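You operate a simulated robot arm through the tools that you are given. There is no shell and no other tool.

You run a simulated robot arm. Do the job below in one go: nothing can be reset, and whatever is moved stays where it is left.

JOB
Check the docked microphones and sign out the full one.
Fine: lay it in the receiver's cradle, switch it on, slide its peg to Out; the others stay where they are, off, pegs at In; the tray stays on, the receiver muted.

It is judged by the outcome, as a careful person would: the job done as asked, and still so three seconds after it is handed in. It fails if anything else is knocked over, pushed out of place, dropped, spilled or broken.

ROBOT AND FRAMES
A 6-joint arm with a two-finger gripper, fixed in place. Base frame: the origin is on the floor under the middle of its stand, x ahead of it, y to its left, z up; the work surface is at about z = 772. Readings come in mm, rad, newtons and seconds.
It reaches about 1298 mm from its shoulder. Its first joint turns from -2.601 to 2.601 rad. Payload 1.57 kg.
The TCP is the grasp point between the finger pads, 21 mm short of the fingertips. In the tool frame z runs along the fingers and y along their closing line. The gripper opens to 70 mm; its body begins 50 mm behind the TCP.
Orientation is told as [roll, pitch, yaw] about the base's x, y, z axes, in that order, counted from this pose: with the fingers straight down and closing along the base's y, the tool's x points along the base's -x, its y along +y and its z along -z.

CONTROLS
- The arm moves only by the tool step_arm. Its argument "plan" is text: rows parted by semicolons, each of 7 numbers parted by spaces: the shift along the base's x, y, z in mm, then the turn, a rotation vector about the base's x, y, z in rad, then the gripper command, from -1 (fully open) to 1 (shut), values between in proportion. In form: dx dy dz ax ay az gripper; .... A call has 1 to 20 rows; each row shifts and turns the commanded pose from where the row before left it. A row lasts 0.2 s, in which the tool goes at most 50 mm and 0.15 rad; a call with a longer step from one row to the next is refused whole, and so is a gripper value outside its range. A pose out of reach is approached as far as the arm can. The call stops where the force on the tool passes 40 N (or 10 N more than at its start, if that is more) or the arm is blocked; 0.2 s more then pass. Each finger travels about 64.8 mm/s and halts on what it meets, pressing with about 23 N; the grip force reading is that of the motor and also rises with nothing between the fingers. The clock runs only during rows and for 0.2 s after the last one: add rows that do not move to give the fingers time. It gives the time, the measured TCP pose, the force on the tool (base axes), the opening and the grip force at its end, in the units of the frame above (readings bear some noise), with the torque about the TCP (base axes, N m) and any sound that the robot's microphone picked up.
- Cameras (640 x 400 px; columns grow to the right, rows downward): "scene" is fixed at [49.7, 650, 1496.1]; the picture's right is [-0.02, -1.00, 0.00], its down [-0.64, 0.01, -0.77] and it looks along [0.77, -0.02, -0.64] (base axes); focal length 368 px, centre (320, 200). "wrist" rides on the gripper at [79, 4, -81] in the tool frame; the picture's right is [-0.05, 1.00, 0.00], its down [-0.67, -0.04, -0.75] and it looks along [-0.74, -0.04, 0.67] (tool axes); focal length 256 px, centre (320, 200). There is no depth. A picture from a camera that has moved, and an enlarged one, comes with that camera's place and axes in the base frame and with its lens.
- capture(camera): a new picture of that camera. It takes no simulated time.
- move_column(by): slides the trunk up (or, below 0, down) by that many mm; the arm rides with it, the base frame stays. It gives what a move gives, with no picture.
- enlarge(camera, box): a new picture of the part [left, top, right, bottom] of that camera's present view, enlarged. It takes no simulated time.
- job_done(): hands the job in; it is judged then, once.

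Places have to be worked out from the pictures, the camera data and where the tool is seen. Open the gripper and draw the arm clear of the work before you hand the job in, unless the task says otherwise.

The tools are called after "Emit:" as a command line: name --argument value ..., lists and objects as JSON in quotes. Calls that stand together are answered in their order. step_arm: Moves the arm, as the interface text tells. Its arguments: {"type":"object","properties":{"plan":{"type":"string"}},"required":["plan"]} The other tools are called the same way: move_column (by) moves the trunk up or down; capture (camera) takes a picture; enlarge (camera, box) takes an enlarged picture of a part of a camera's view; job_done () hands the job in.

At the start:

```text
t: 0.0
tool_pos: [527.8, 419.9, 1165.3]
tcp_rot: [-0.001, 0.0, -0.001]
force: [0.5, 0.1, 0.2]
ft_torque: [-0.01, 0.0, 0.06]
gripper_width: 70.0
finger_force: 0.1
trunk travel left (down, up): [-845.0, 125.0]
```

scene: 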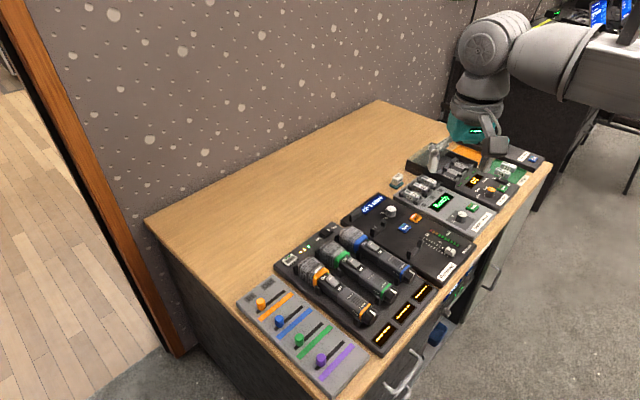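
wrist: 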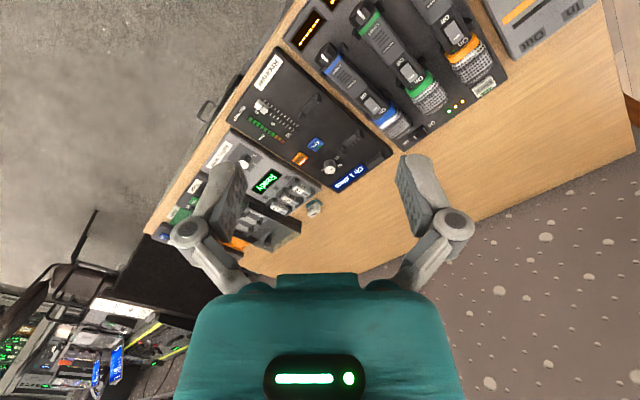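

I'll start by looking at the scene in detail: the tray with three microphones, the peg board, the receiver.

Emit:
enlarge --camera "scene" --box '[220, 210, 460, 400]'

Emit:
enlarge --camera "scene" --box '[320, 130, 560, 290]'

Emit:
enlarge --camera "wrist" --box '[200, 0, 620, 230]'

```text
2.11 times, centred on (340, 305) of scene
camera zoom: at [49.7, 650.0, 1496.1], right [-0.02, -1.0, 0.0], down [-0.64, 0.01, -0.77], along [0.77, -0.02, -0.64], focal length 774 px, centre (278, -21)
```

zoom: 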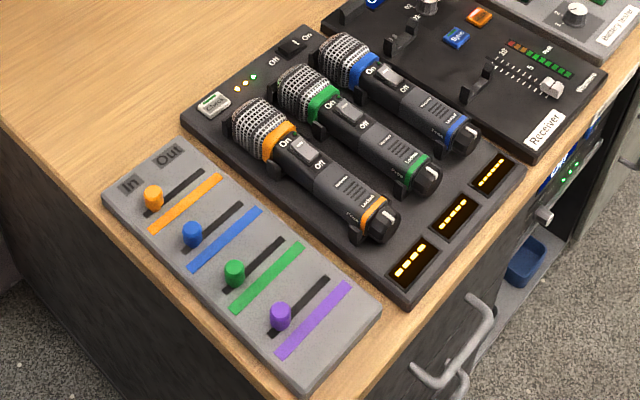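

```text
2.50 times, centred on (440, 210) of scene
camera zoom: at [49.7, 650.0, 1496.1], right [-0.02, -1.0, 0.0], down [-0.64, 0.01, -0.77], along [0.77, -0.02, -0.64], focal length 919 px, centre (20, 175)
```

zoom: 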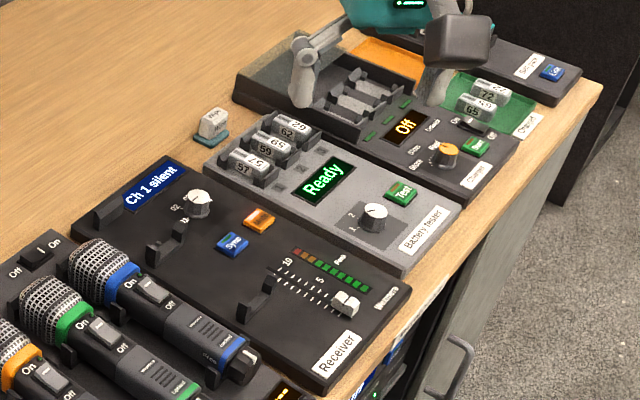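

```text
1.52 times, centred on (410, 115) of wrist
camera zoom: at [449.5, 426.4, 1245.8], right [0.05, 1.0, 0.0], down [0.67, -0.04, 0.75], along [0.74, -0.04, -0.67], focal length 390 px, centre (183, 330)
```

zoom: 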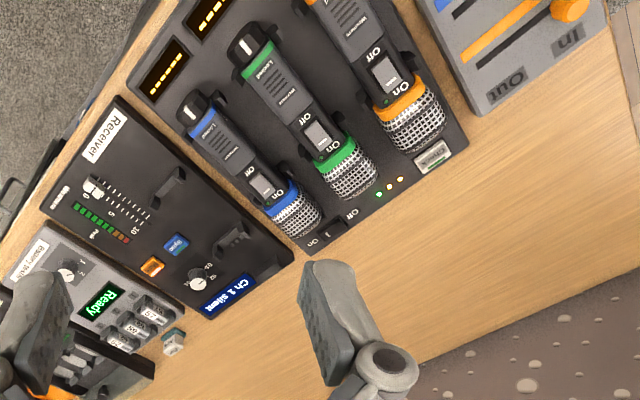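

I need a closer view of the charge displays and labels on the tray.

Emit:
enlarge --camera "scene" --box '[360, 270, 440, 350]'

Emit:
enlarge --camera "scene" --box '[270, 215, 350, 275]'

Emit:
enlarge --camera "scene" --box '[235, 270, 375, 400]'

Emit:
enlarge --camera "scene" --box '[340, 180, 480, 290]'

Emit:
enlarge --camera "scene" --box '[290, 215, 420, 335]'

```text
5.00 times, centred on (400, 310) of scene
camera zoom: at [49.7, 650.0, 1496.1], right [-0.02, -1.0, 0.0], down [-0.64, 0.01, -0.77], along [0.77, -0.02, -0.64], focal length 1839 px, centre (-80, -350)
```

zoom: 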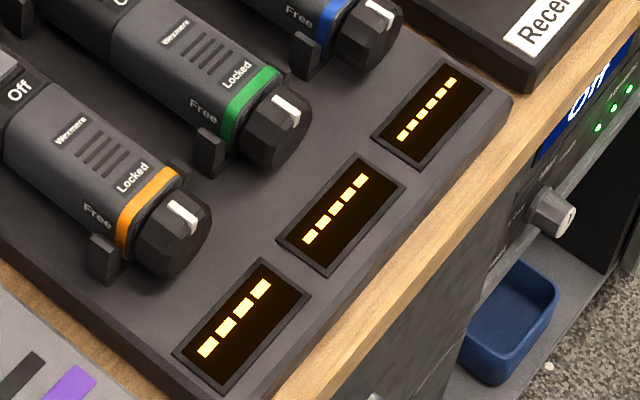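

```text
6.67 times, centred on (310, 245) of scene
camera zoom: at [49.7, 650.0, 1496.1], right [-0.02, -1.0, 0.0], down [-0.64, 0.01, -0.77], along [0.77, -0.02, -0.64], focal length 2452 px, centre (387, -100)
```

zoom: 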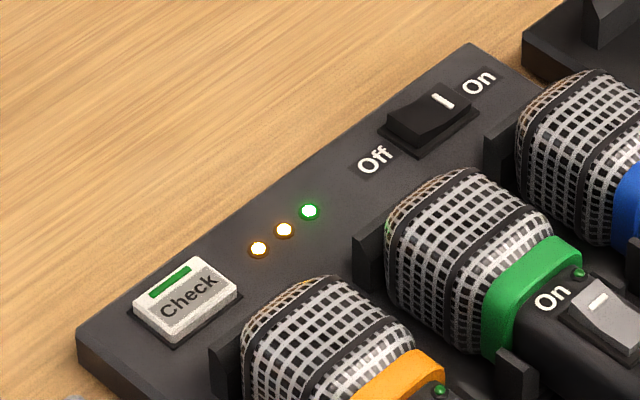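

```text
3.08 times, centred on (305, 335) of scene
camera zoom: at [49.7, 650.0, 1496.1], right [-0.02, -1.0, 0.0], down [-0.64, 0.01, -0.77], along [0.77, -0.02, -0.64], focal length 1132 px, centre (366, -215)
```

zoom: 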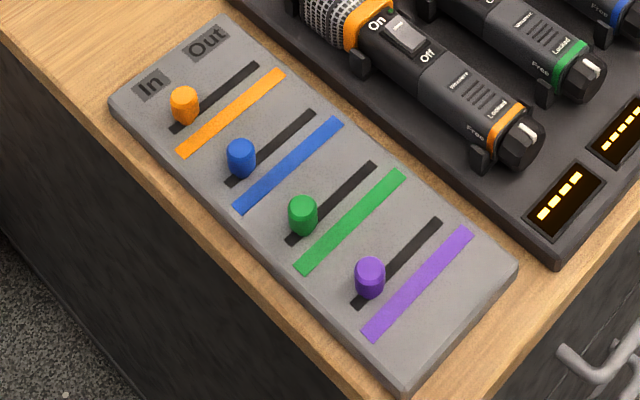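

```text
3.64 times, centred on (410, 235) of scene
camera zoom: at [49.7, 650.0, 1496.1], right [-0.02, -1.0, 0.0], down [-0.64, 0.01, -0.77], along [0.77, -0.02, -0.64], focal length 1337 px, centre (-7, 73)
```

zoom: 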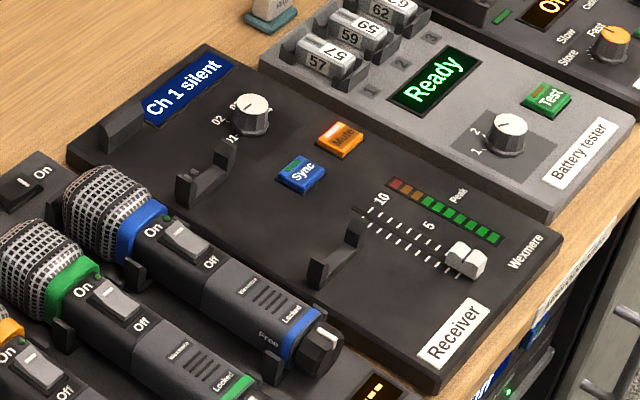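

```text
3.33 times, centred on (355, 275) of scene
camera zoom: at [49.7, 650.0, 1496.1], right [-0.02, -1.0, 0.0], down [-0.64, 0.01, -0.77], along [0.77, -0.02, -0.64], focal length 1226 px, centre (203, -50)
```

zoom: 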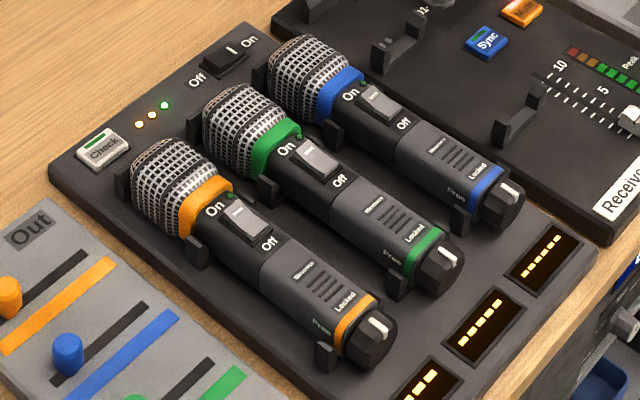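

The displays show only dashes (probably not checked yet), and the mics have Locked/Free collars. I'll turn the wrist to align with the table (about 43.6° yaw) and pull back so the wrist camera sees the tray.

Emit:
step_arm --plan "-20 0 0 0 0 0.127 -1; -20 0 0 0 0 0.127 -1; -20 0 0 0 0 0.127 -1; -20 0 0 0 0 0.127 -1; -20 0 0 0 0 0.127 -1; -20 0 0 0 0 0.127 -1; 0 0 0 0 0 0 -1"

Emit:
capture --camera "wrist"

```text
t: 1.6
tool_pos: [407.0, 420.7, 1164.5]
tcp_rot: [-0.001, 0.0, 0.763]
force: [-0.6, 0.5, -0.3]
ft_torque: [-0.02, -0.01, 0.01]
gripper_width: 69.7
finger_force: 0.1
trunk travel left (down, up): [-845.0, 125.0]
```

```text
taken
camera wrist: at [348.3, 370.6, 1245.8], right [-0.65, 0.76, 0.0], down [0.51, 0.44, 0.74], along [0.56, 0.49, -0.67], focal length 256 px, centre (320, 200)
```

wrist: 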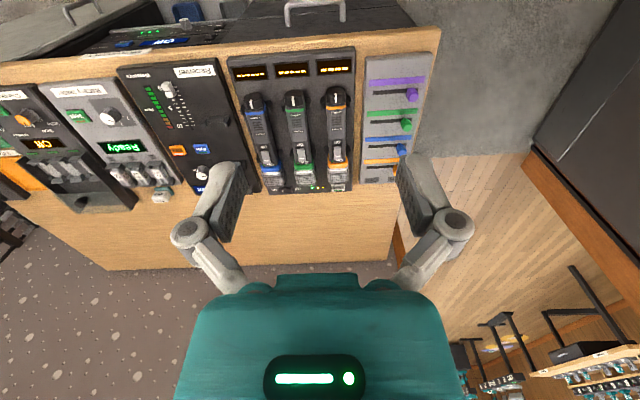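

The tool is aligned with the table now. I'll enlarge the tray area for accurate positions and details.

Emit:
enlarge --camera "wrist" --box '[220, 40, 360, 200]'

Emit:
enlarge --camera "wrist" --box '[340, 30, 450, 200]'

Emit:
enlarge --camera "wrist" --box '[110, 50, 270, 210]'

```text
2.50 times, centred on (290, 120) of wrist
camera zoom: at [348.3, 370.6, 1245.8], right [-0.65, 0.76, 0.0], down [0.51, 0.44, 0.74], along [0.56, 0.49, -0.67], focal length 640 px, centre (395, 400)
```

zoom: 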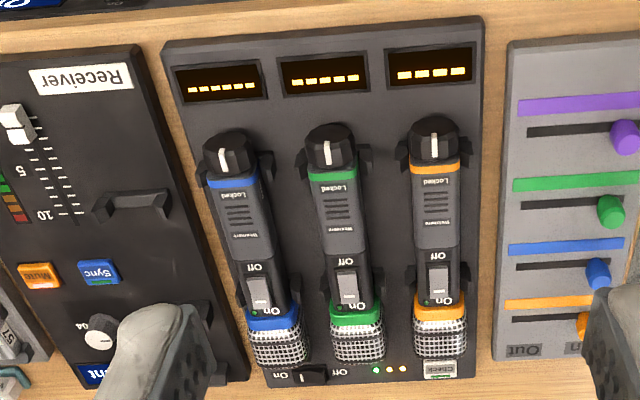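

```text
2.35 times, centred on (395, 115) of wrist
camera zoom: at [348.3, 370.6, 1245.8], right [-0.65, 0.76, 0.0], down [0.51, 0.44, 0.74], along [0.56, 0.49, -0.67], focal length 602 px, centre (144, 400)
```

zoom: 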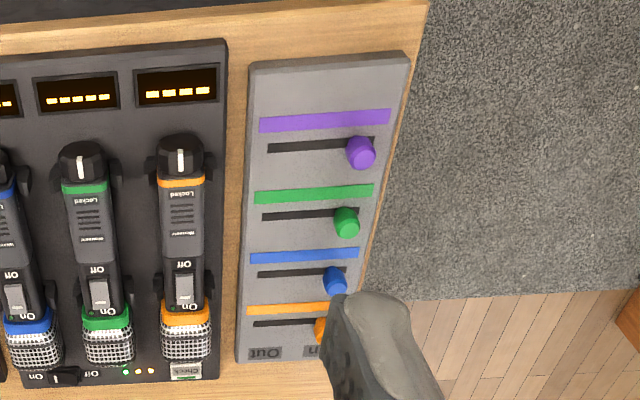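

```text
2.50 times, centred on (190, 130) of wrist
camera zoom: at [348.3, 370.6, 1245.8], right [-0.65, 0.76, 0.0], down [0.51, 0.44, 0.74], along [0.56, 0.49, -0.67], focal length 640 px, centre (645, 375)
```

zoom: 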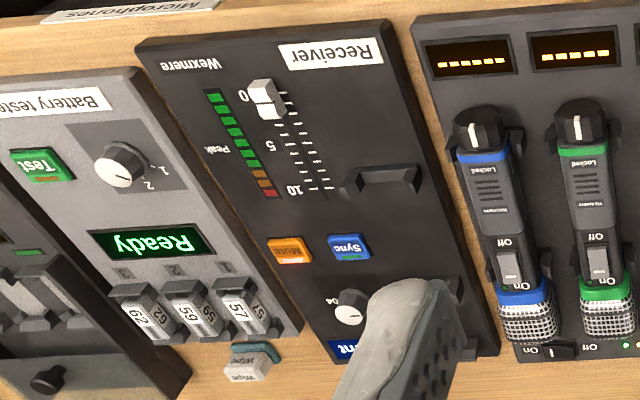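

The tray has a Check button at its back-left corner, near (658, 700). I'll move above the tray at a safe height for an accurate look at the button.

Emit:
step_arm --plan "27 28.8 -20 0 0 0.004 0; 27 28.8 -20 0 0 0.004 1; 27 28.8 -20 0 0 0.004 1; 27 28.8 -20 0 0 0.004 1; 27 28.8 -20 0 0 0.004 1; 27 28.8 -20 0 0 0 1; 27 28.8 -20 0 0 0 1; 27 28.8 -20 0 0 0 1; 0 0 0 0 0 0 1"

Emit:
capture --camera "wrist"

Emit:
capture --camera "scene"

```text
t: 3.6
tool_pos: [620.7, 652.5, 1165.2]
tcp_rot: [0.0, 0.0, 0.782]
force: [-0.1, 0.6, -0.6]
ft_torque: [0.03, 0.02, 0.0]
gripper_width: 0.0
finger_force: 22.7
out of reach, approached as far as the arm can: row 1, 2, 3, 4, 5, 6, 7, 8
trunk travel left (down, up): [-845.0, 125.0]
```

```text
taken
camera wrist: at [563.2, 600.1, 1246.0], right [-0.67, 0.75, 0.0], down [0.5, 0.44, 0.75], along [0.56, 0.5, -0.67], focal length 256 px, centre (320, 200)
```

wrist: 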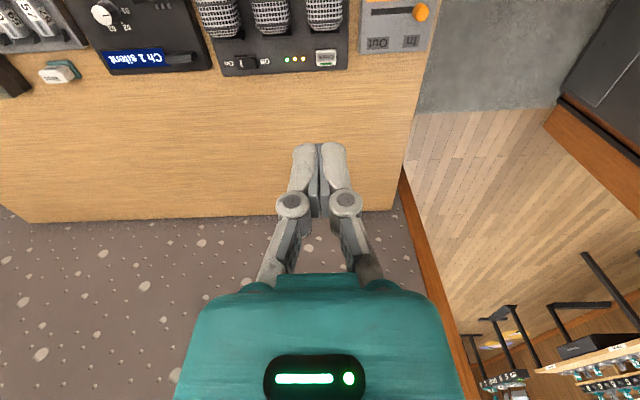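

```text
taken
```

scene: 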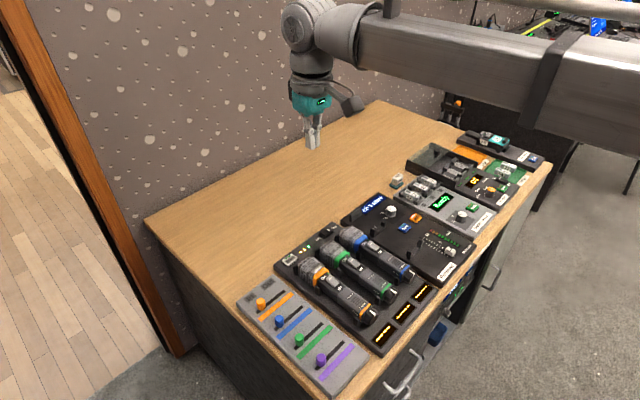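

The arm couldn't go lower at this trunk height, so I'll lower the trunk instead by 165 mm.

Emit:
move_column --by -165

Emit:
capture --camera "wrist"

Emit:
capture --camera "scene"

```text
t: 5.5
tool_pos: [620.5, 651.8, 998.7]
tcp_rot: [-0.002, 0.0, 0.783]
force: [-0.4, 0.1, 0.6]
ft_torque: [-0.03, -0.02, 0.01]
gripper_width: 0.0
finger_force: 22.8
trunk travel left (down, up): [-680.0, 290.0]
```

```text
taken
camera wrist: at [563.2, 600.2, 1080.9], right [-0.67, 0.75, 0.0], down [0.5, 0.44, 0.75], along [0.56, 0.5, -0.67], focal length 256 px, centre (320, 200)
```

wrist: 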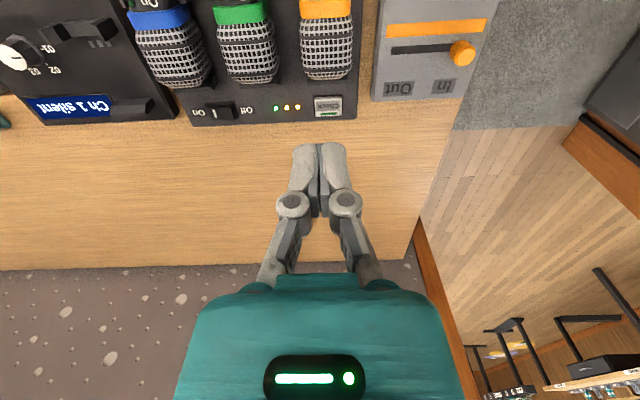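

```text
taken
```

scene: 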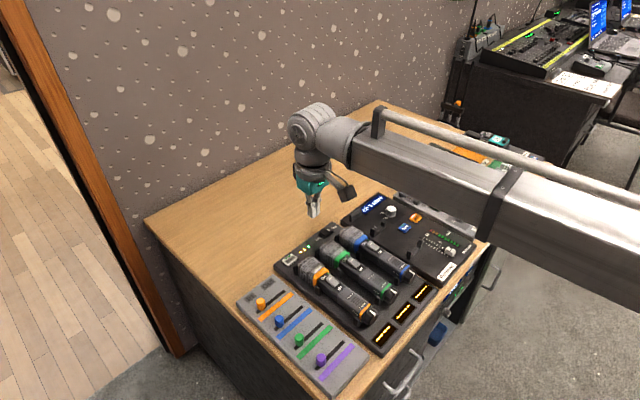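

Now the Check button is clearly visible. I'll enlarge around it to measure.

Emit:
enlarge --camera "wrist" --box '[180, 0, 380, 130]'

Emit:
enlarge --camera "wrist" --box '[360, 0, 500, 110]'

```text
3.08 times, centred on (280, 65) of wrist
camera zoom: at [563.2, 600.2, 1080.9], right [-0.67, 0.75, 0.0], down [0.5, 0.44, 0.75], along [0.56, 0.5, -0.67], focal length 788 px, centre (443, 615)
```

zoom: 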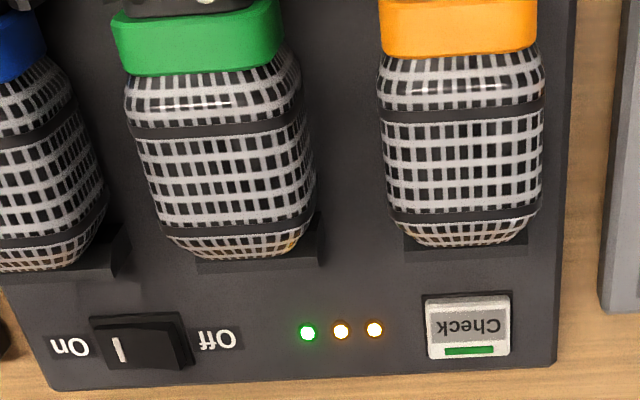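

```text
3.64 times, centred on (430, 55) of wrist
camera zoom: at [563.2, 600.2, 1080.9], right [-0.67, 0.75, 0.0], down [0.5, 0.44, 0.75], along [0.56, 0.5, -0.67], focal length 931 px, centre (-80, 727)
```

zoom: 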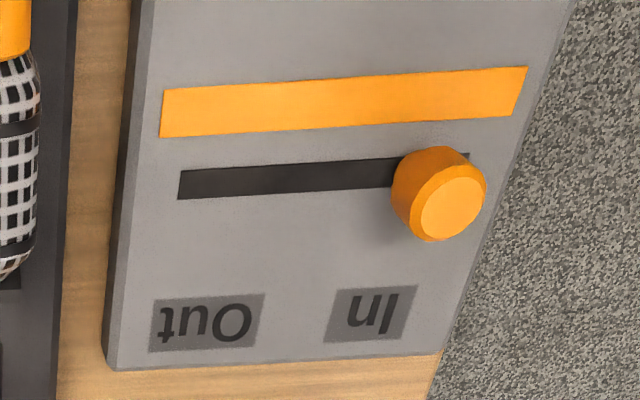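

The button sits about 70 mm further back. I'll move above it and raise the arm some, to learn what vertical range the arm has before lowering the trunk more.

Emit:
step_arm --plan "15 18 30 0 0 0.004 1; 15 18 30 0 0 0.004 1; 15.5 17.5 30 0 0 0.005 1; 0 0 30 0 0 0 1; 0 0 30 0 0 0 1; 0 0 0 0 0 0 1"

```text
t: 6.9
tool_pos: [667.4, 706.3, 997.8]
tcp_rot: [0.001, 0.0, 0.796]
force: [-0.4, -0.3, 0.2]
ft_torque: [0.01, 0.0, -0.02]
gripper_width: 0.0
finger_force: 23.2
out of reach, approached as far as the arm can: row 1, 2, 3, 4, 5
trunk travel left (down, up): [-680.0, 290.0]
```

Vertical motion evidently comes only from the trunk (SCARA-like arm). The tool is now above the button; I'll lower the trunk by 140 mm to bring the tips to about z 837 and look.

Emit:
move_column --by -140

Emit:
capture --camera "wrist"

Emit:
enlarge --camera "scene" --box '[240, 170, 400, 290]'

```text
t: 8.6
tool_pos: [667.0, 705.0, 859.2]
tcp_rot: [-0.001, 0.0, 0.797]
force: [0.6, 0.2, -0.6]
ft_torque: [0.04, -0.01, 0.01]
gripper_width: 0.0
finger_force: 23.3
trunk travel left (down, up): [-540.0, 430.0]
```

```text
taken
camera wrist: at [608.8, 653.7, 940.9], right [-0.68, 0.74, 0.0], down [0.49, 0.45, 0.75], along [0.55, 0.5, -0.67], focal length 256 px, centre (320, 200)
```

wrist: 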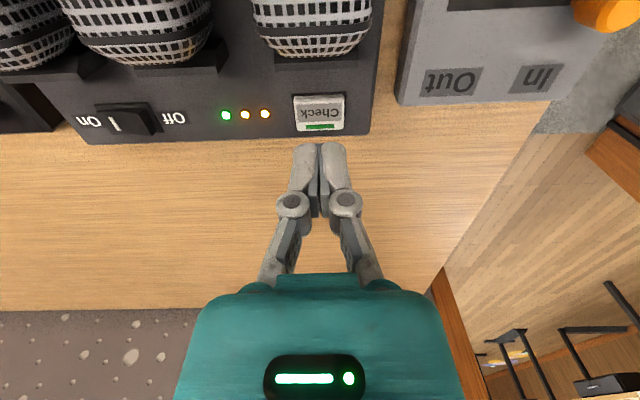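

```text
3.33 times, centred on (320, 230) of scene
camera zoom: at [49.7, 650.0, 1496.1], right [-0.02, -1.0, 0.0], down [-0.64, 0.01, -0.77], along [0.77, -0.02, -0.64], focal length 1226 px, centre (320, 100)
```

zoom: 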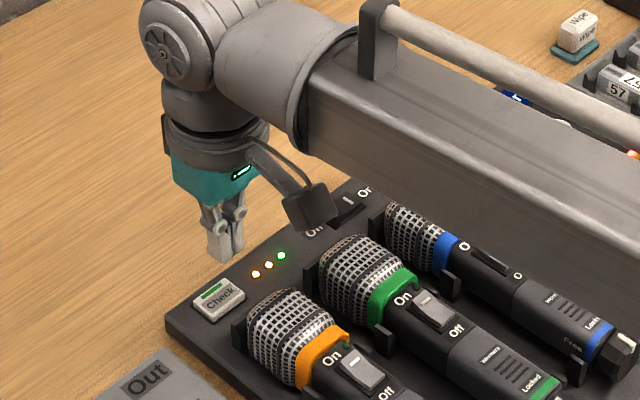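

The button lies right below the fingertips (about 971 along the table normal, same as the tool). I'll lower in small steps watching force.

Emit:
move_column --by -24

Emit:
capture --camera "wrist"

Emit:
enlarge --camera "scene" --box '[260, 220, 340, 280]'

```text
t: 9.2
tool_pos: [666.2, 705.9, 834.5]
tcp_rot: [0.0, 0.0, 0.795]
force: [0.2, -0.1, 0.7]
ft_torque: [0.01, -0.02, -0.02]
gripper_width: 0.0
finger_force: 23.1
trunk travel left (down, up): [-516.0, 454.0]
```

```text
taken
camera wrist: at [608.7, 653.7, 916.8], right [-0.68, 0.74, 0.0], down [0.49, 0.45, 0.75], along [0.55, 0.5, -0.67], focal length 256 px, centre (320, 200)
```

wrist: 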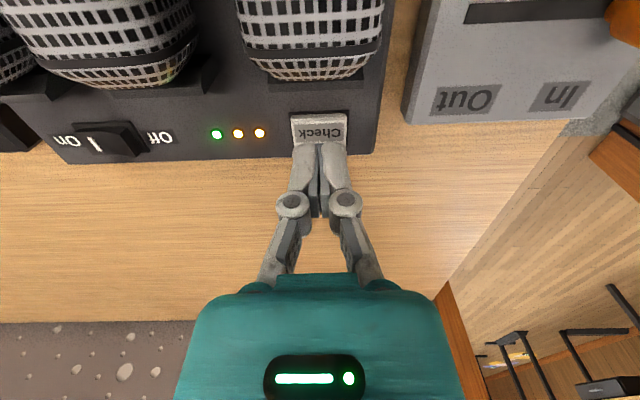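

```text
6.67 times, centred on (300, 250) of scene
camera zoom: at [49.7, 650.0, 1496.1], right [-0.02, -1.0, 0.0], down [-0.64, 0.01, -0.77], along [0.77, -0.02, -0.64], focal length 2452 px, centre (453, -133)
```

zoom: 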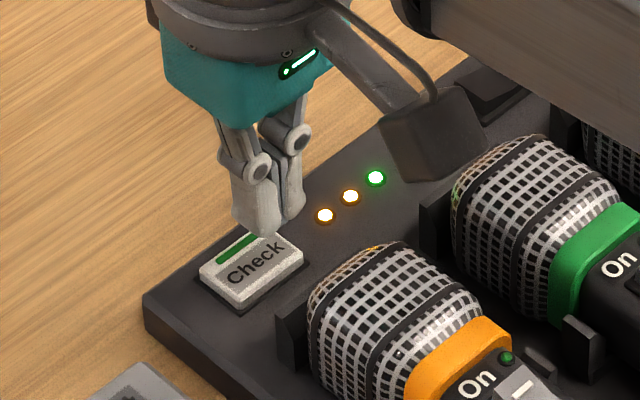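

Tips are just above the button. Lower in small steps.

Emit:
move_column --by -7

```text
t: 9.8
tool_pos: [666.5, 705.9, 827.6]
tcp_rot: [0.0, 0.001, 0.796]
force: [-0.6, 0.3, -0.5]
ft_torque: [-0.03, -0.01, 0.02]
gripper_width: 0.1
finger_force: 23.2
trunk travel left (down, up): [-509.0, 461.0]
```

Emit:
move_column --by -4

Emit:
enlarge --camera "scene" --box '[260, 220, 340, 280]'

```text
t: 10.3
tool_pos: [666.7, 706.2, 825.0]
tcp_rot: [0.0, 0.001, 0.797]
force: [-0.2, -0.7, 0.1]
ft_torque: [0.03, 0.02, 0.01]
gripper_width: 0.4
finger_force: 22.9
trunk travel left (down, up): [-505.0, 465.0]
```

```text
6.67 times, centred on (300, 250) of scene
camera zoom: at [49.7, 650.0, 1496.1], right [-0.02, -1.0, 0.0], down [-0.64, 0.01, -0.77], along [0.77, -0.02, -0.64], focal length 2452 px, centre (453, -133)
```

zoom: 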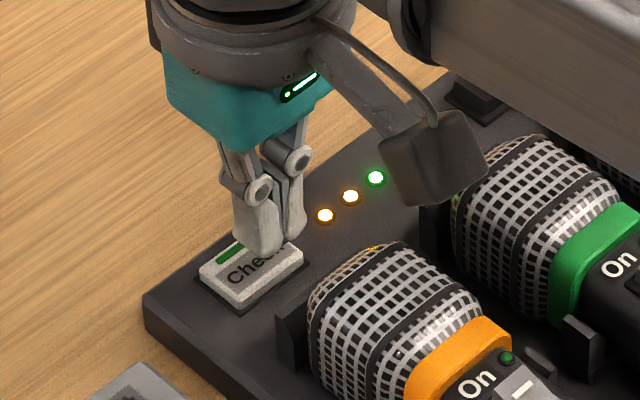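

Nearly touching. Continue down in 3 mm steps.

Emit:
move_column --by -3

```text
t: 10.9
tool_pos: [666.6, 705.9, 821.8]
tcp_rot: [0.0, -0.001, 0.795]
force: [0.6, 0.5, 0.4]
ft_torque: [0.01, -0.02, 0.0]
gripper_width: 0.0
finger_force: 23.2
trunk travel left (down, up): [-502.0, 468.0]
```

Emit:
move_column --by -3

```text
t: 11.4
tool_pos: [665.9, 706.3, 817.1]
tcp_rot: [0.001, 0.002, 0.796]
force: [0.7, 0.2, 0.2]
ft_torque: [-0.02, 0.02, -0.02]
gripper_width: 0.3
finger_force: 23.2
trunk travel left (down, up): [-499.0, 471.0]
```

Emit:
move_column --by -2

Emit:
enlarge --camera "scene" --box '[260, 220, 340, 280]'

```text
t: 11.9
tool_pos: [666.6, 705.9, 817.1]
tcp_rot: [0.0, -0.001, 0.796]
force: [-0.1, -0.2, 1.0]
ft_torque: [0.0, 0.0, -0.03]
gripper_width: 0.0
finger_force: 23.5
trunk travel left (down, up): [-497.0, 473.0]
```

```text
6.67 times, centred on (300, 250) of scene
camera zoom: at [49.7, 650.0, 1496.1], right [-0.02, -1.0, 0.0], down [-0.64, 0.01, -0.77], along [0.77, -0.02, -0.64], focal length 2452 px, centre (453, -133)
```

zoom: 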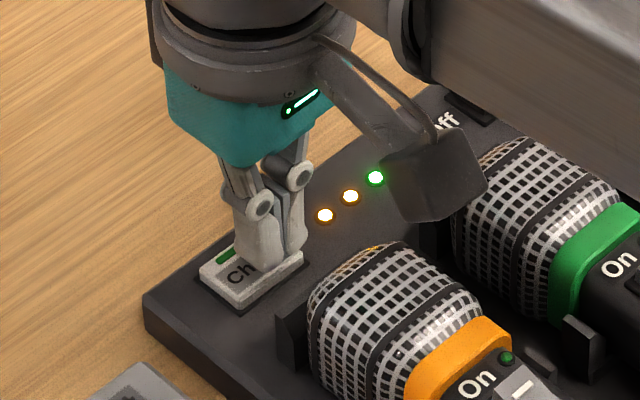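

A slight upward force (1.0 N) suggests contact; press further.

Emit:
move_column --by -2

```text
t: 12.4
tool_pos: [665.4, 706.5, 813.6]
tcp_rot: [-0.001, -0.001, 0.796]
force: [0.2, -0.1, 1.2]
ft_torque: [0.01, 0.0, 0.02]
gripper_width: 0.1
finger_force: 23.0
trunk travel left (down, up): [-495.0, 475.0]
```

Emit:
move_column --by -2

Emit:
capture --camera "scene"

Emit:
enlarge --camera "scene" --box '[360, 270, 440, 350]'

```text
t: 12.9
tool_pos: [665.9, 705.9, 812.1]
tcp_rot: [0.001, 0.0, 0.794]
force: [0.7, 0.3, 0.9]
ft_torque: [0.0, -0.02, 0.02]
gripper_width: 0.0
finger_force: 23.1
trunk travel left (down, up): [-493.0, 477.0]
```

```text
taken
```

scene: 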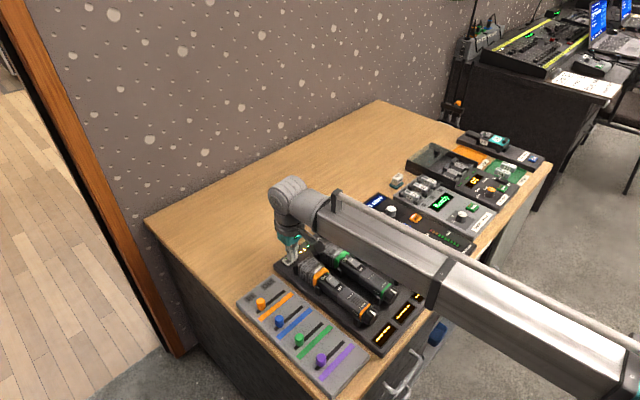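

```text
5.00 times, centred on (400, 310) of scene
camera zoom: at [49.7, 650.0, 1496.1], right [-0.02, -1.0, 0.0], down [-0.64, 0.01, -0.77], along [0.77, -0.02, -0.64], focal length 1839 px, centre (-80, -350)
```

zoom: 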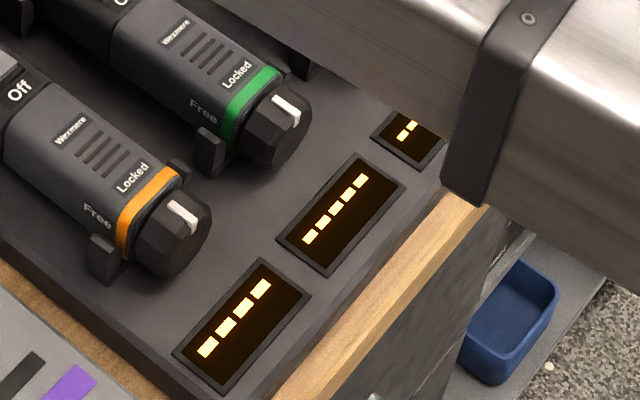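

Not triggered yet. Push a bit further.

Emit:
move_column --by -2

Emit:
enlarge --camera "scene" --box '[260, 220, 340, 280]'

```text
t: 13.5
tool_pos: [667.2, 705.8, 809.7]
tcp_rot: [-0.001, 0.0, 0.795]
force: [0.2, -1.0, 0.3]
ft_torque: [0.0, -0.02, -0.03]
gripper_width: 0.0
finger_force: 23.1
trunk travel left (down, up): [-491.0, 479.0]
```

```text
6.67 times, centred on (300, 250) of scene
camera zoom: at [49.7, 650.0, 1496.1], right [-0.02, -1.0, 0.0], down [-0.64, 0.01, -0.77], along [0.77, -0.02, -0.64], focal length 2452 px, centre (453, -133)
```

zoom: 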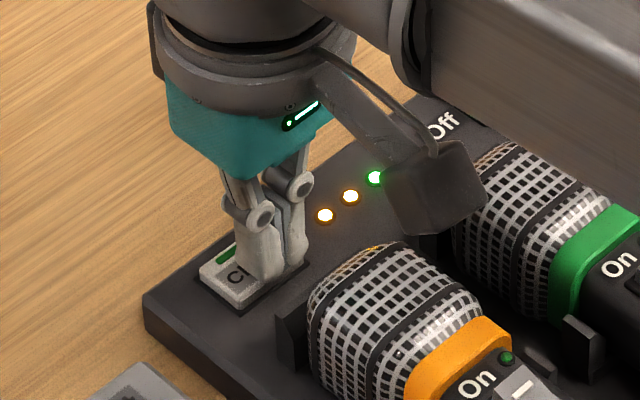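

No contact yet at tip z≈789, so the button top is lower than I took it to be, which means its centre is further back (about 8 mm). I'll shift back 8 mm, then look.

Emit:
step_arm --plan "2.8 2.9 0 0 0 0 1; 2.8 2.9 0 0 0 0 1; 0 0 0 0 0 0 1"

Emit:
enlarge --camera "scene" --box '[260, 220, 340, 280]'

Emit:
capture --camera "wrist"

```text
t: 14.3
tool_pos: [671.8, 713.1, 810.0]
tcp_rot: [0.0, 0.0, 0.797]
force: [-0.1, -0.3, -0.3]
ft_torque: [0.01, -0.01, -0.01]
gripper_width: 0.0
finger_force: 23.0
trunk travel left (down, up): [-491.0, 479.0]
```

```text
6.67 times, centred on (300, 250) of scene
camera zoom: at [49.7, 650.0, 1496.1], right [-0.02, -1.0, 0.0], down [-0.64, 0.01, -0.77], along [0.77, -0.02, -0.64], focal length 2452 px, centre (453, -133)
```

zoom: 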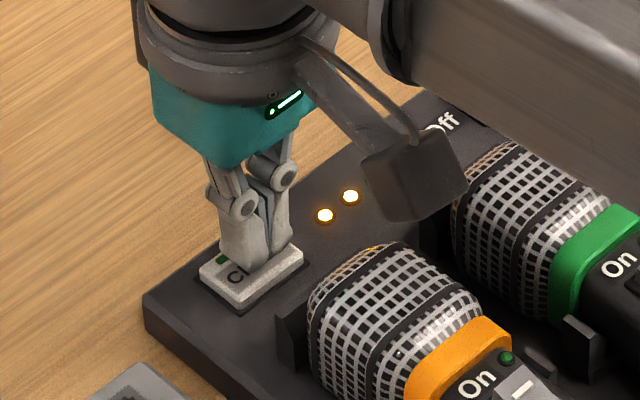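

```text
taken
camera wrist: at [614.4, 659.8, 891.8], right [-0.68, 0.74, 0.0], down [0.49, 0.45, 0.74], along [0.55, 0.5, -0.67], focal length 256 px, centre (320, 200)
```

wrist: 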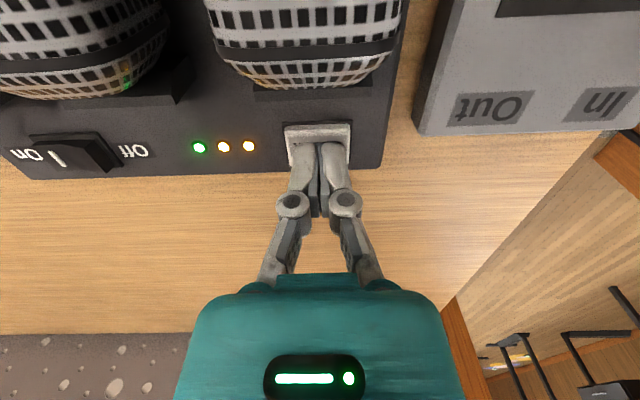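

Now the tips are over the middle of the button. Keep pressing down carefully.

Emit:
move_column --by -3

```text
t: 14.8
tool_pos: [672.0, 712.5, 807.2]
tcp_rot: [0.0, -0.001, 0.796]
force: [0.8, -0.2, 0.1]
ft_torque: [0.03, 0.01, -0.02]
gripper_width: 0.0
finger_force: 22.9
trunk travel left (down, up): [-488.0, 482.0]
```

Emit:
move_column --by -3

```text
t: 15.3
tool_pos: [671.9, 711.1, 804.5]
tcp_rot: [0.001, 0.0, 0.797]
force: [-0.1, 0.2, -0.2]
ft_torque: [0.01, -0.01, 0.0]
gripper_width: 0.0
finger_force: 22.8
trunk travel left (down, up): [-485.0, 485.0]
```

Emit:
move_column --by -2

Emit:
enlarge --camera "scene" --box '[260, 220, 340, 280]'

Emit:
enlarge --camera "scene" --box '[360, 270, 440, 350]'

```text
t: 15.8
tool_pos: [672.2, 712.0, 801.4]
tcp_rot: [-0.001, 0.001, 0.796]
force: [-0.5, 0.3, -0.1]
ft_torque: [0.02, 0.0, -0.02]
gripper_width: 0.0
finger_force: 23.1
trunk travel left (down, up): [-483.0, 487.0]
```

```text
6.67 times, centred on (300, 250) of scene
camera zoom: at [49.7, 650.0, 1496.1], right [-0.02, -1.0, 0.0], down [-0.64, 0.01, -0.77], along [0.77, -0.02, -0.64], focal length 2452 px, centre (453, -133)
```

zoom: 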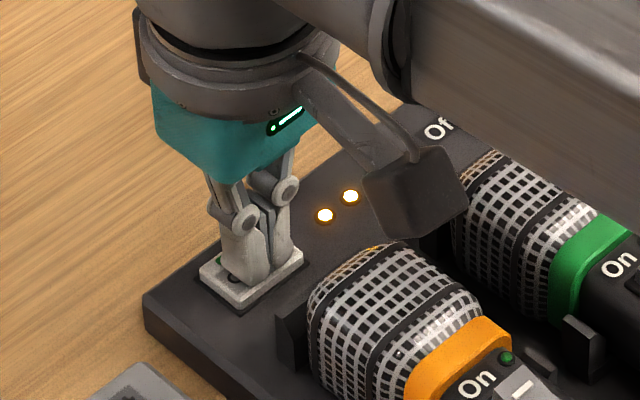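

```text
5.00 times, centred on (400, 310) of scene
camera zoom: at [49.7, 650.0, 1496.1], right [-0.02, -1.0, 0.0], down [-0.64, 0.01, -0.77], along [0.77, -0.02, -0.64], focal length 1839 px, centre (-80, -350)
```

zoom: 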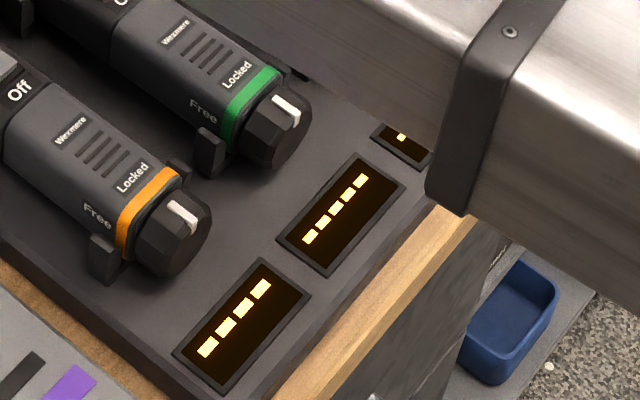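

Still free; continuing in 2 mm steps.

Emit:
move_column --by -2

```text
t: 16.3
tool_pos: [672.4, 711.2, 801.4]
tcp_rot: [0.0, 0.0, 0.797]
force: [0.1, -0.4, -0.4]
ft_torque: [0.01, -0.02, -0.04]
gripper_width: 0.2
finger_force: 22.9
trunk travel left (down, up): [-481.0, 489.0]
```

Emit:
move_column --by -2

Emit:
enlarge --camera "scene" --box '[270, 235, 310, 265]'

Emit:
capture --camera "wrist"

```text
t: 16.9
tool_pos: [671.2, 713.1, 797.7]
tcp_rot: [0.0, -0.001, 0.795]
force: [0.5, 0.5, 1.6]
ft_torque: [0.03, -0.03, 0.03]
gripper_width: 5.8
finger_force: 29.0
trunk travel left (down, up): [-479.0, 491.0]
heard: click
```

```text
13.33 times, centred on (290, 250) of scene
camera zoom: at [49.7, 650.0, 1496.1], right [-0.02, -1.0, 0.0], down [-0.64, 0.01, -0.77], along [0.77, -0.02, -0.64], focal length 4904 px, centre (720, -467)
```

zoom: 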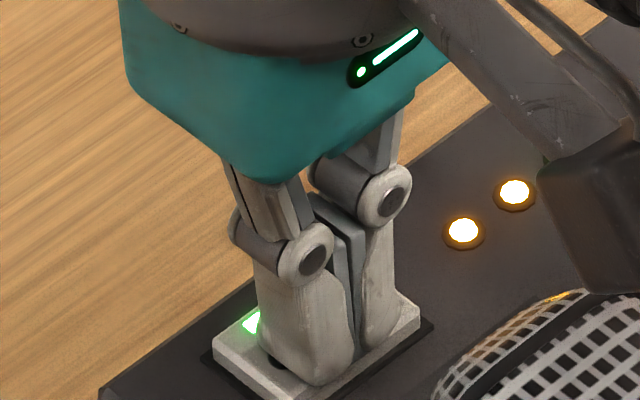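

```text
taken
camera wrist: at [614.3, 659.7, 879.9], right [-0.68, 0.74, 0.0], down [0.49, 0.45, 0.75], along [0.55, 0.5, -0.67], focal length 256 px, centre (320, 200)
```

wrist: 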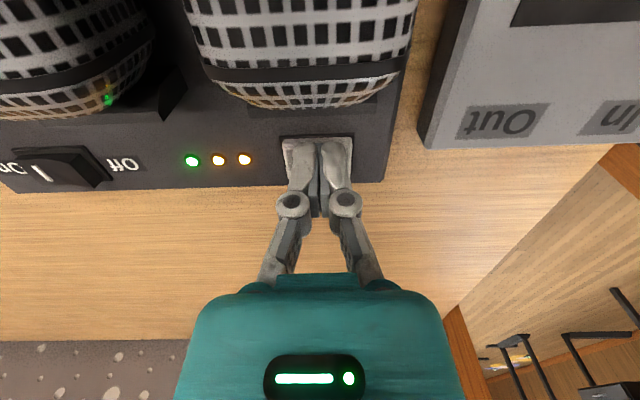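

Click heard, and the Check lamp lit. I'll raise the trunk and look at the displays.

Emit:
move_column --by 120

Emit:
enlarge --camera "scene" --box '[360, 270, 440, 350]'

Emit:
enlarge --camera "scene" --box '[270, 215, 350, 275]'

Emit:
capture --camera "scene"

```text
t: 18.4
tool_pos: [672.5, 712.4, 917.6]
tcp_rot: [0.0, 0.0, 0.796]
force: [0.1, -0.1, -0.7]
ft_torque: [0.01, 0.01, -0.02]
gripper_width: 0.2
finger_force: 28.3
trunk travel left (down, up): [-599.0, 371.0]
```

```text
5.00 times, centred on (400, 310) of scene
camera zoom: at [49.7, 650.0, 1496.1], right [-0.02, -1.0, 0.0], down [-0.64, 0.01, -0.77], along [0.77, -0.02, -0.64], focal length 1839 px, centre (-80, -350)
```

zoom: 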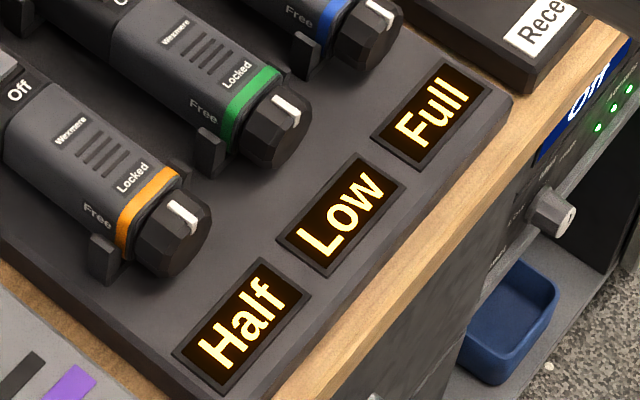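

```text
6.67 times, centred on (310, 245) of scene
camera zoom: at [49.7, 650.0, 1496.1], right [-0.02, -1.0, 0.0], down [-0.64, 0.01, -0.77], along [0.77, -0.02, -0.64], focal length 2452 px, centre (387, -100)
```

zoom: 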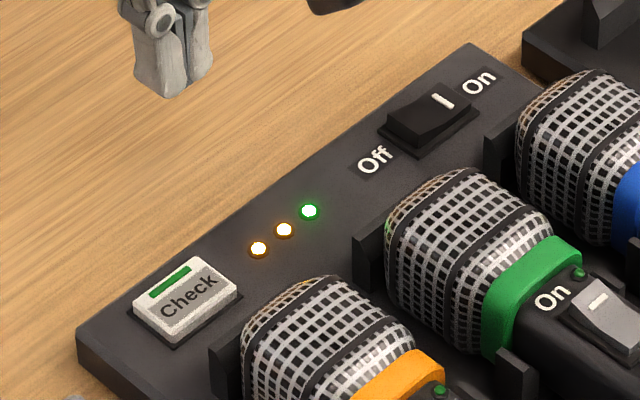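

```text
taken
```

scene: 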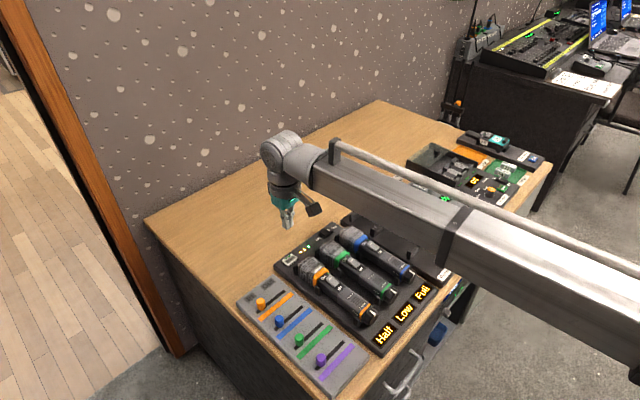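

Readings: orange Half, green Low, blue Full. So the blue microphone is the one. I'll move the arm back toward the front to look at the blue mic's lock collar and switch with the wrist camera.

Emit:
step_arm --plan "-19.9 -44 0 0 0 -0.002 1; -19.9 -44 0 0 0 -0.002 1; -19.9 -44 0 0 0 -0.002 1; -19.9 -44 0 0 0 -0.002 1; -19.9 -44 0 0 0 -0.002 1; -19.9 -44 0 0 0 -0.001 0; -19.9 -44 0 0 0 0 -1; -19.9 -44 0 0 0 0 -1; 0 0 0 0 0 0 -1; 0 0 0 0 0 0 -1"

Emit:
capture --camera "wrist"

Emit:
capture --camera "scene"

```text
t: 20.6
tool_pos: [514.6, 363.1, 917.7]
tcp_rot: [0.001, -0.001, 0.785]
force: [0.2, -0.3, -0.3]
ft_torque: [0.0, 0.0, -0.01]
gripper_width: 69.8
finger_force: 0.1
out of reach, approached as far as the arm can: row 6
trunk travel left (down, up): [-599.0, 371.0]
```

```text
taken
camera wrist: at [456.7, 311.4, 999.8], right [-0.67, 0.74, 0.0], down [0.5, 0.45, 0.74], along [0.55, 0.5, -0.67], focal length 256 px, centre (320, 200)
```

wrist: 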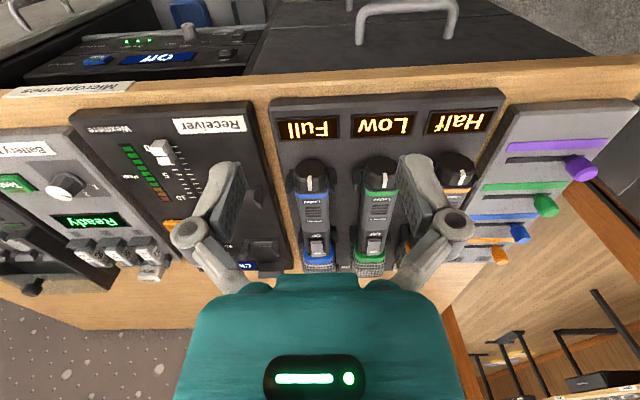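

```text
taken
```

scene: 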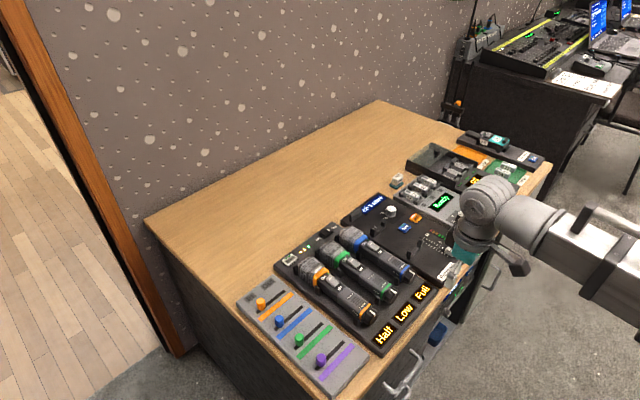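

Enlarge on the blue mic for switch and lock collar.

Emit:
enlarge --camera "wrist" --box '[270, 140, 350, 280]'

Emit:
enlarge --camera "scene" --box '[330, 215, 430, 290]'

Emit:
enlarge --camera "scene" --box '[385, 250, 425, 285]'

Emit:
enlarge --camera "scene" --box '[345, 225, 385, 260]'

Emit:
enlarge --camera "scene" --box '[335, 180, 475, 285]'

```text
2.86 times, centred on (310, 210) of wrist
camera zoom: at [456.7, 311.4, 999.8], right [-0.67, 0.74, 0.0], down [0.5, 0.45, 0.74], along [0.55, 0.5, -0.67], focal length 731 px, centre (349, 171)
```

zoom: 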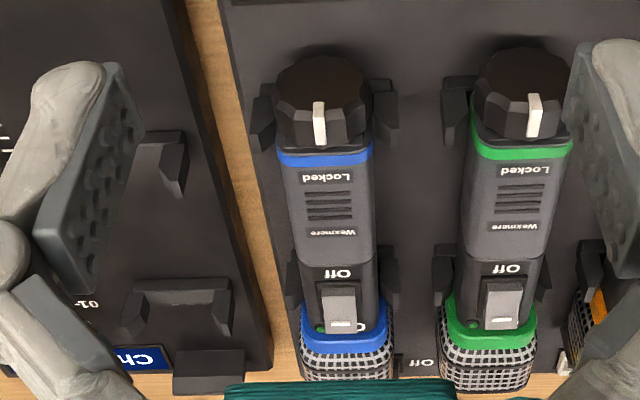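

```text
5.33 times, centred on (380, 252) of scene
camera zoom: at [49.7, 650.0, 1496.1], right [-0.02, -1.0, 0.0], down [-0.64, 0.01, -0.77], along [0.77, -0.02, -0.64], focal length 1961 px, centre (0, -80)
```

zoom: 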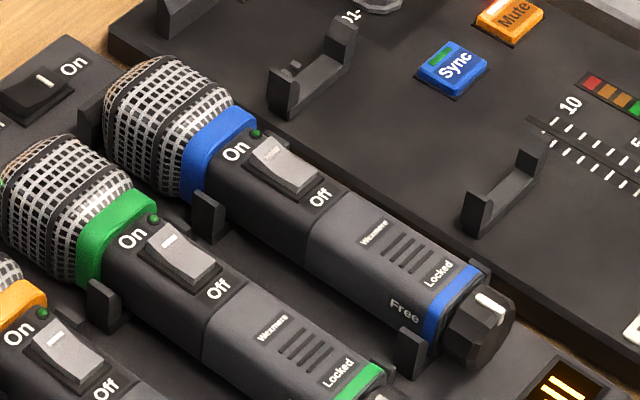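

```text
11.43 times, centred on (405, 268) of scene
camera zoom: at [49.7, 650.0, 1496.1], right [-0.02, -1.0, 0.0], down [-0.64, 0.01, -0.77], along [0.77, -0.02, -0.64], focal length 4203 px, centre (-651, -571)
```

zoom: 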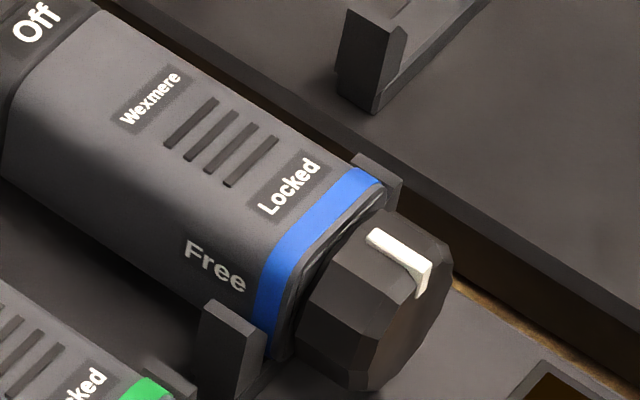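

```text
11.43 times, centred on (365, 242) of scene
camera zoom: at [49.7, 650.0, 1496.1], right [-0.02, -1.0, 0.0], down [-0.64, 0.01, -0.77], along [0.77, -0.02, -0.64], focal length 4203 px, centre (-194, -286)
```

zoom: 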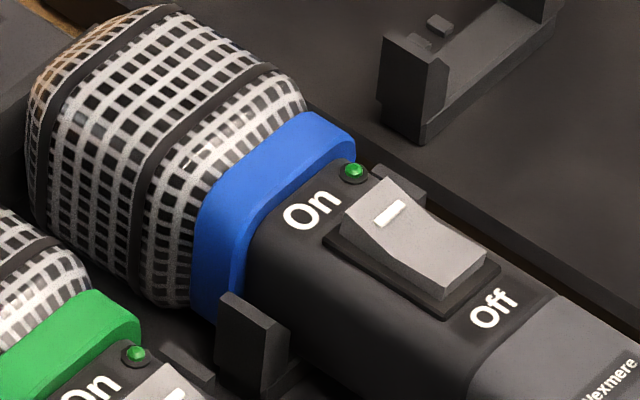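

```text
3.81 times, centred on (405, 232) of scene
camera zoom: at [49.7, 650.0, 1496.1], right [-0.02, -1.0, 0.0], down [-0.64, 0.01, -0.77], along [0.77, -0.02, -0.64], focal length 1401 px, centre (-4, 76)
```

zoom: 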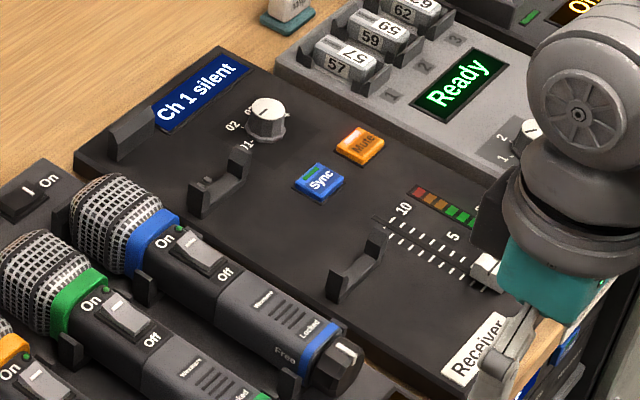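

The blue mic is square-bodied, sits in square slots, its rocker is off, and the tail knob is at Locked. I'll first survey the receiver's cradle by moving the camera sideways 100 mm along the table.

Emit:
step_arm --plan "23.5 -23.5 0 0 0 0 -1; 23.5 -23.5 0 0 0 0 -1; 23.5 -23.5 0 0 0 0 -1; 0 0 0 0 0 0 -1"

Emit:
capture --camera "wrist"

Emit:
enlarge --camera "wrist" --box '[250, 90, 390, 290]'

```text
t: 21.6
tool_pos: [583.3, 289.7, 919.7]
tcp_rot: [-0.001, 0.0, 0.785]
force: [-0.1, -0.4, 0.0]
ft_torque: [-0.01, -0.01, -0.02]
gripper_width: 69.8
finger_force: 0.0
trunk travel left (down, up): [-599.0, 371.0]
```

```text
taken
camera wrist: at [526.3, 238.8, 999.8], right [-0.67, 0.74, 0.0], down [0.5, 0.45, 0.74], along [0.55, 0.5, -0.67], focal length 256 px, centre (320, 200)
```

wrist: 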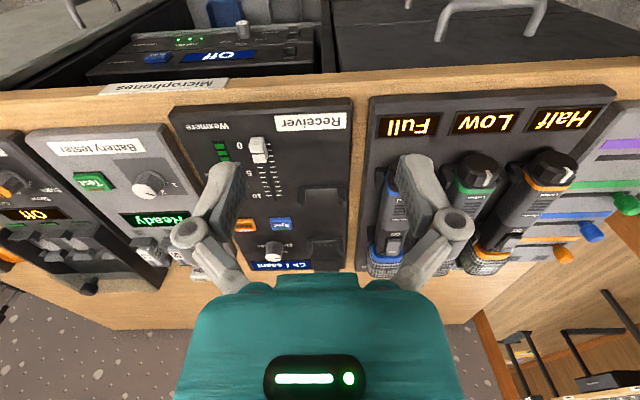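

```text
2.00 times, centred on (320, 190) of wrist
camera zoom: at [526.3, 238.8, 999.8], right [-0.67, 0.74, 0.0], down [0.5, 0.45, 0.74], along [0.55, 0.5, -0.67], focal length 512 px, centre (320, 220)
```

zoom: 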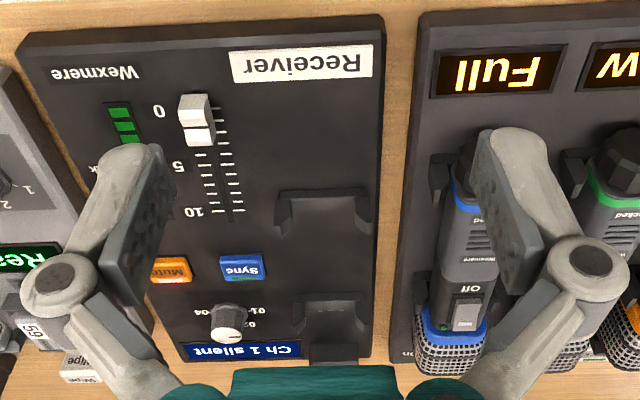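

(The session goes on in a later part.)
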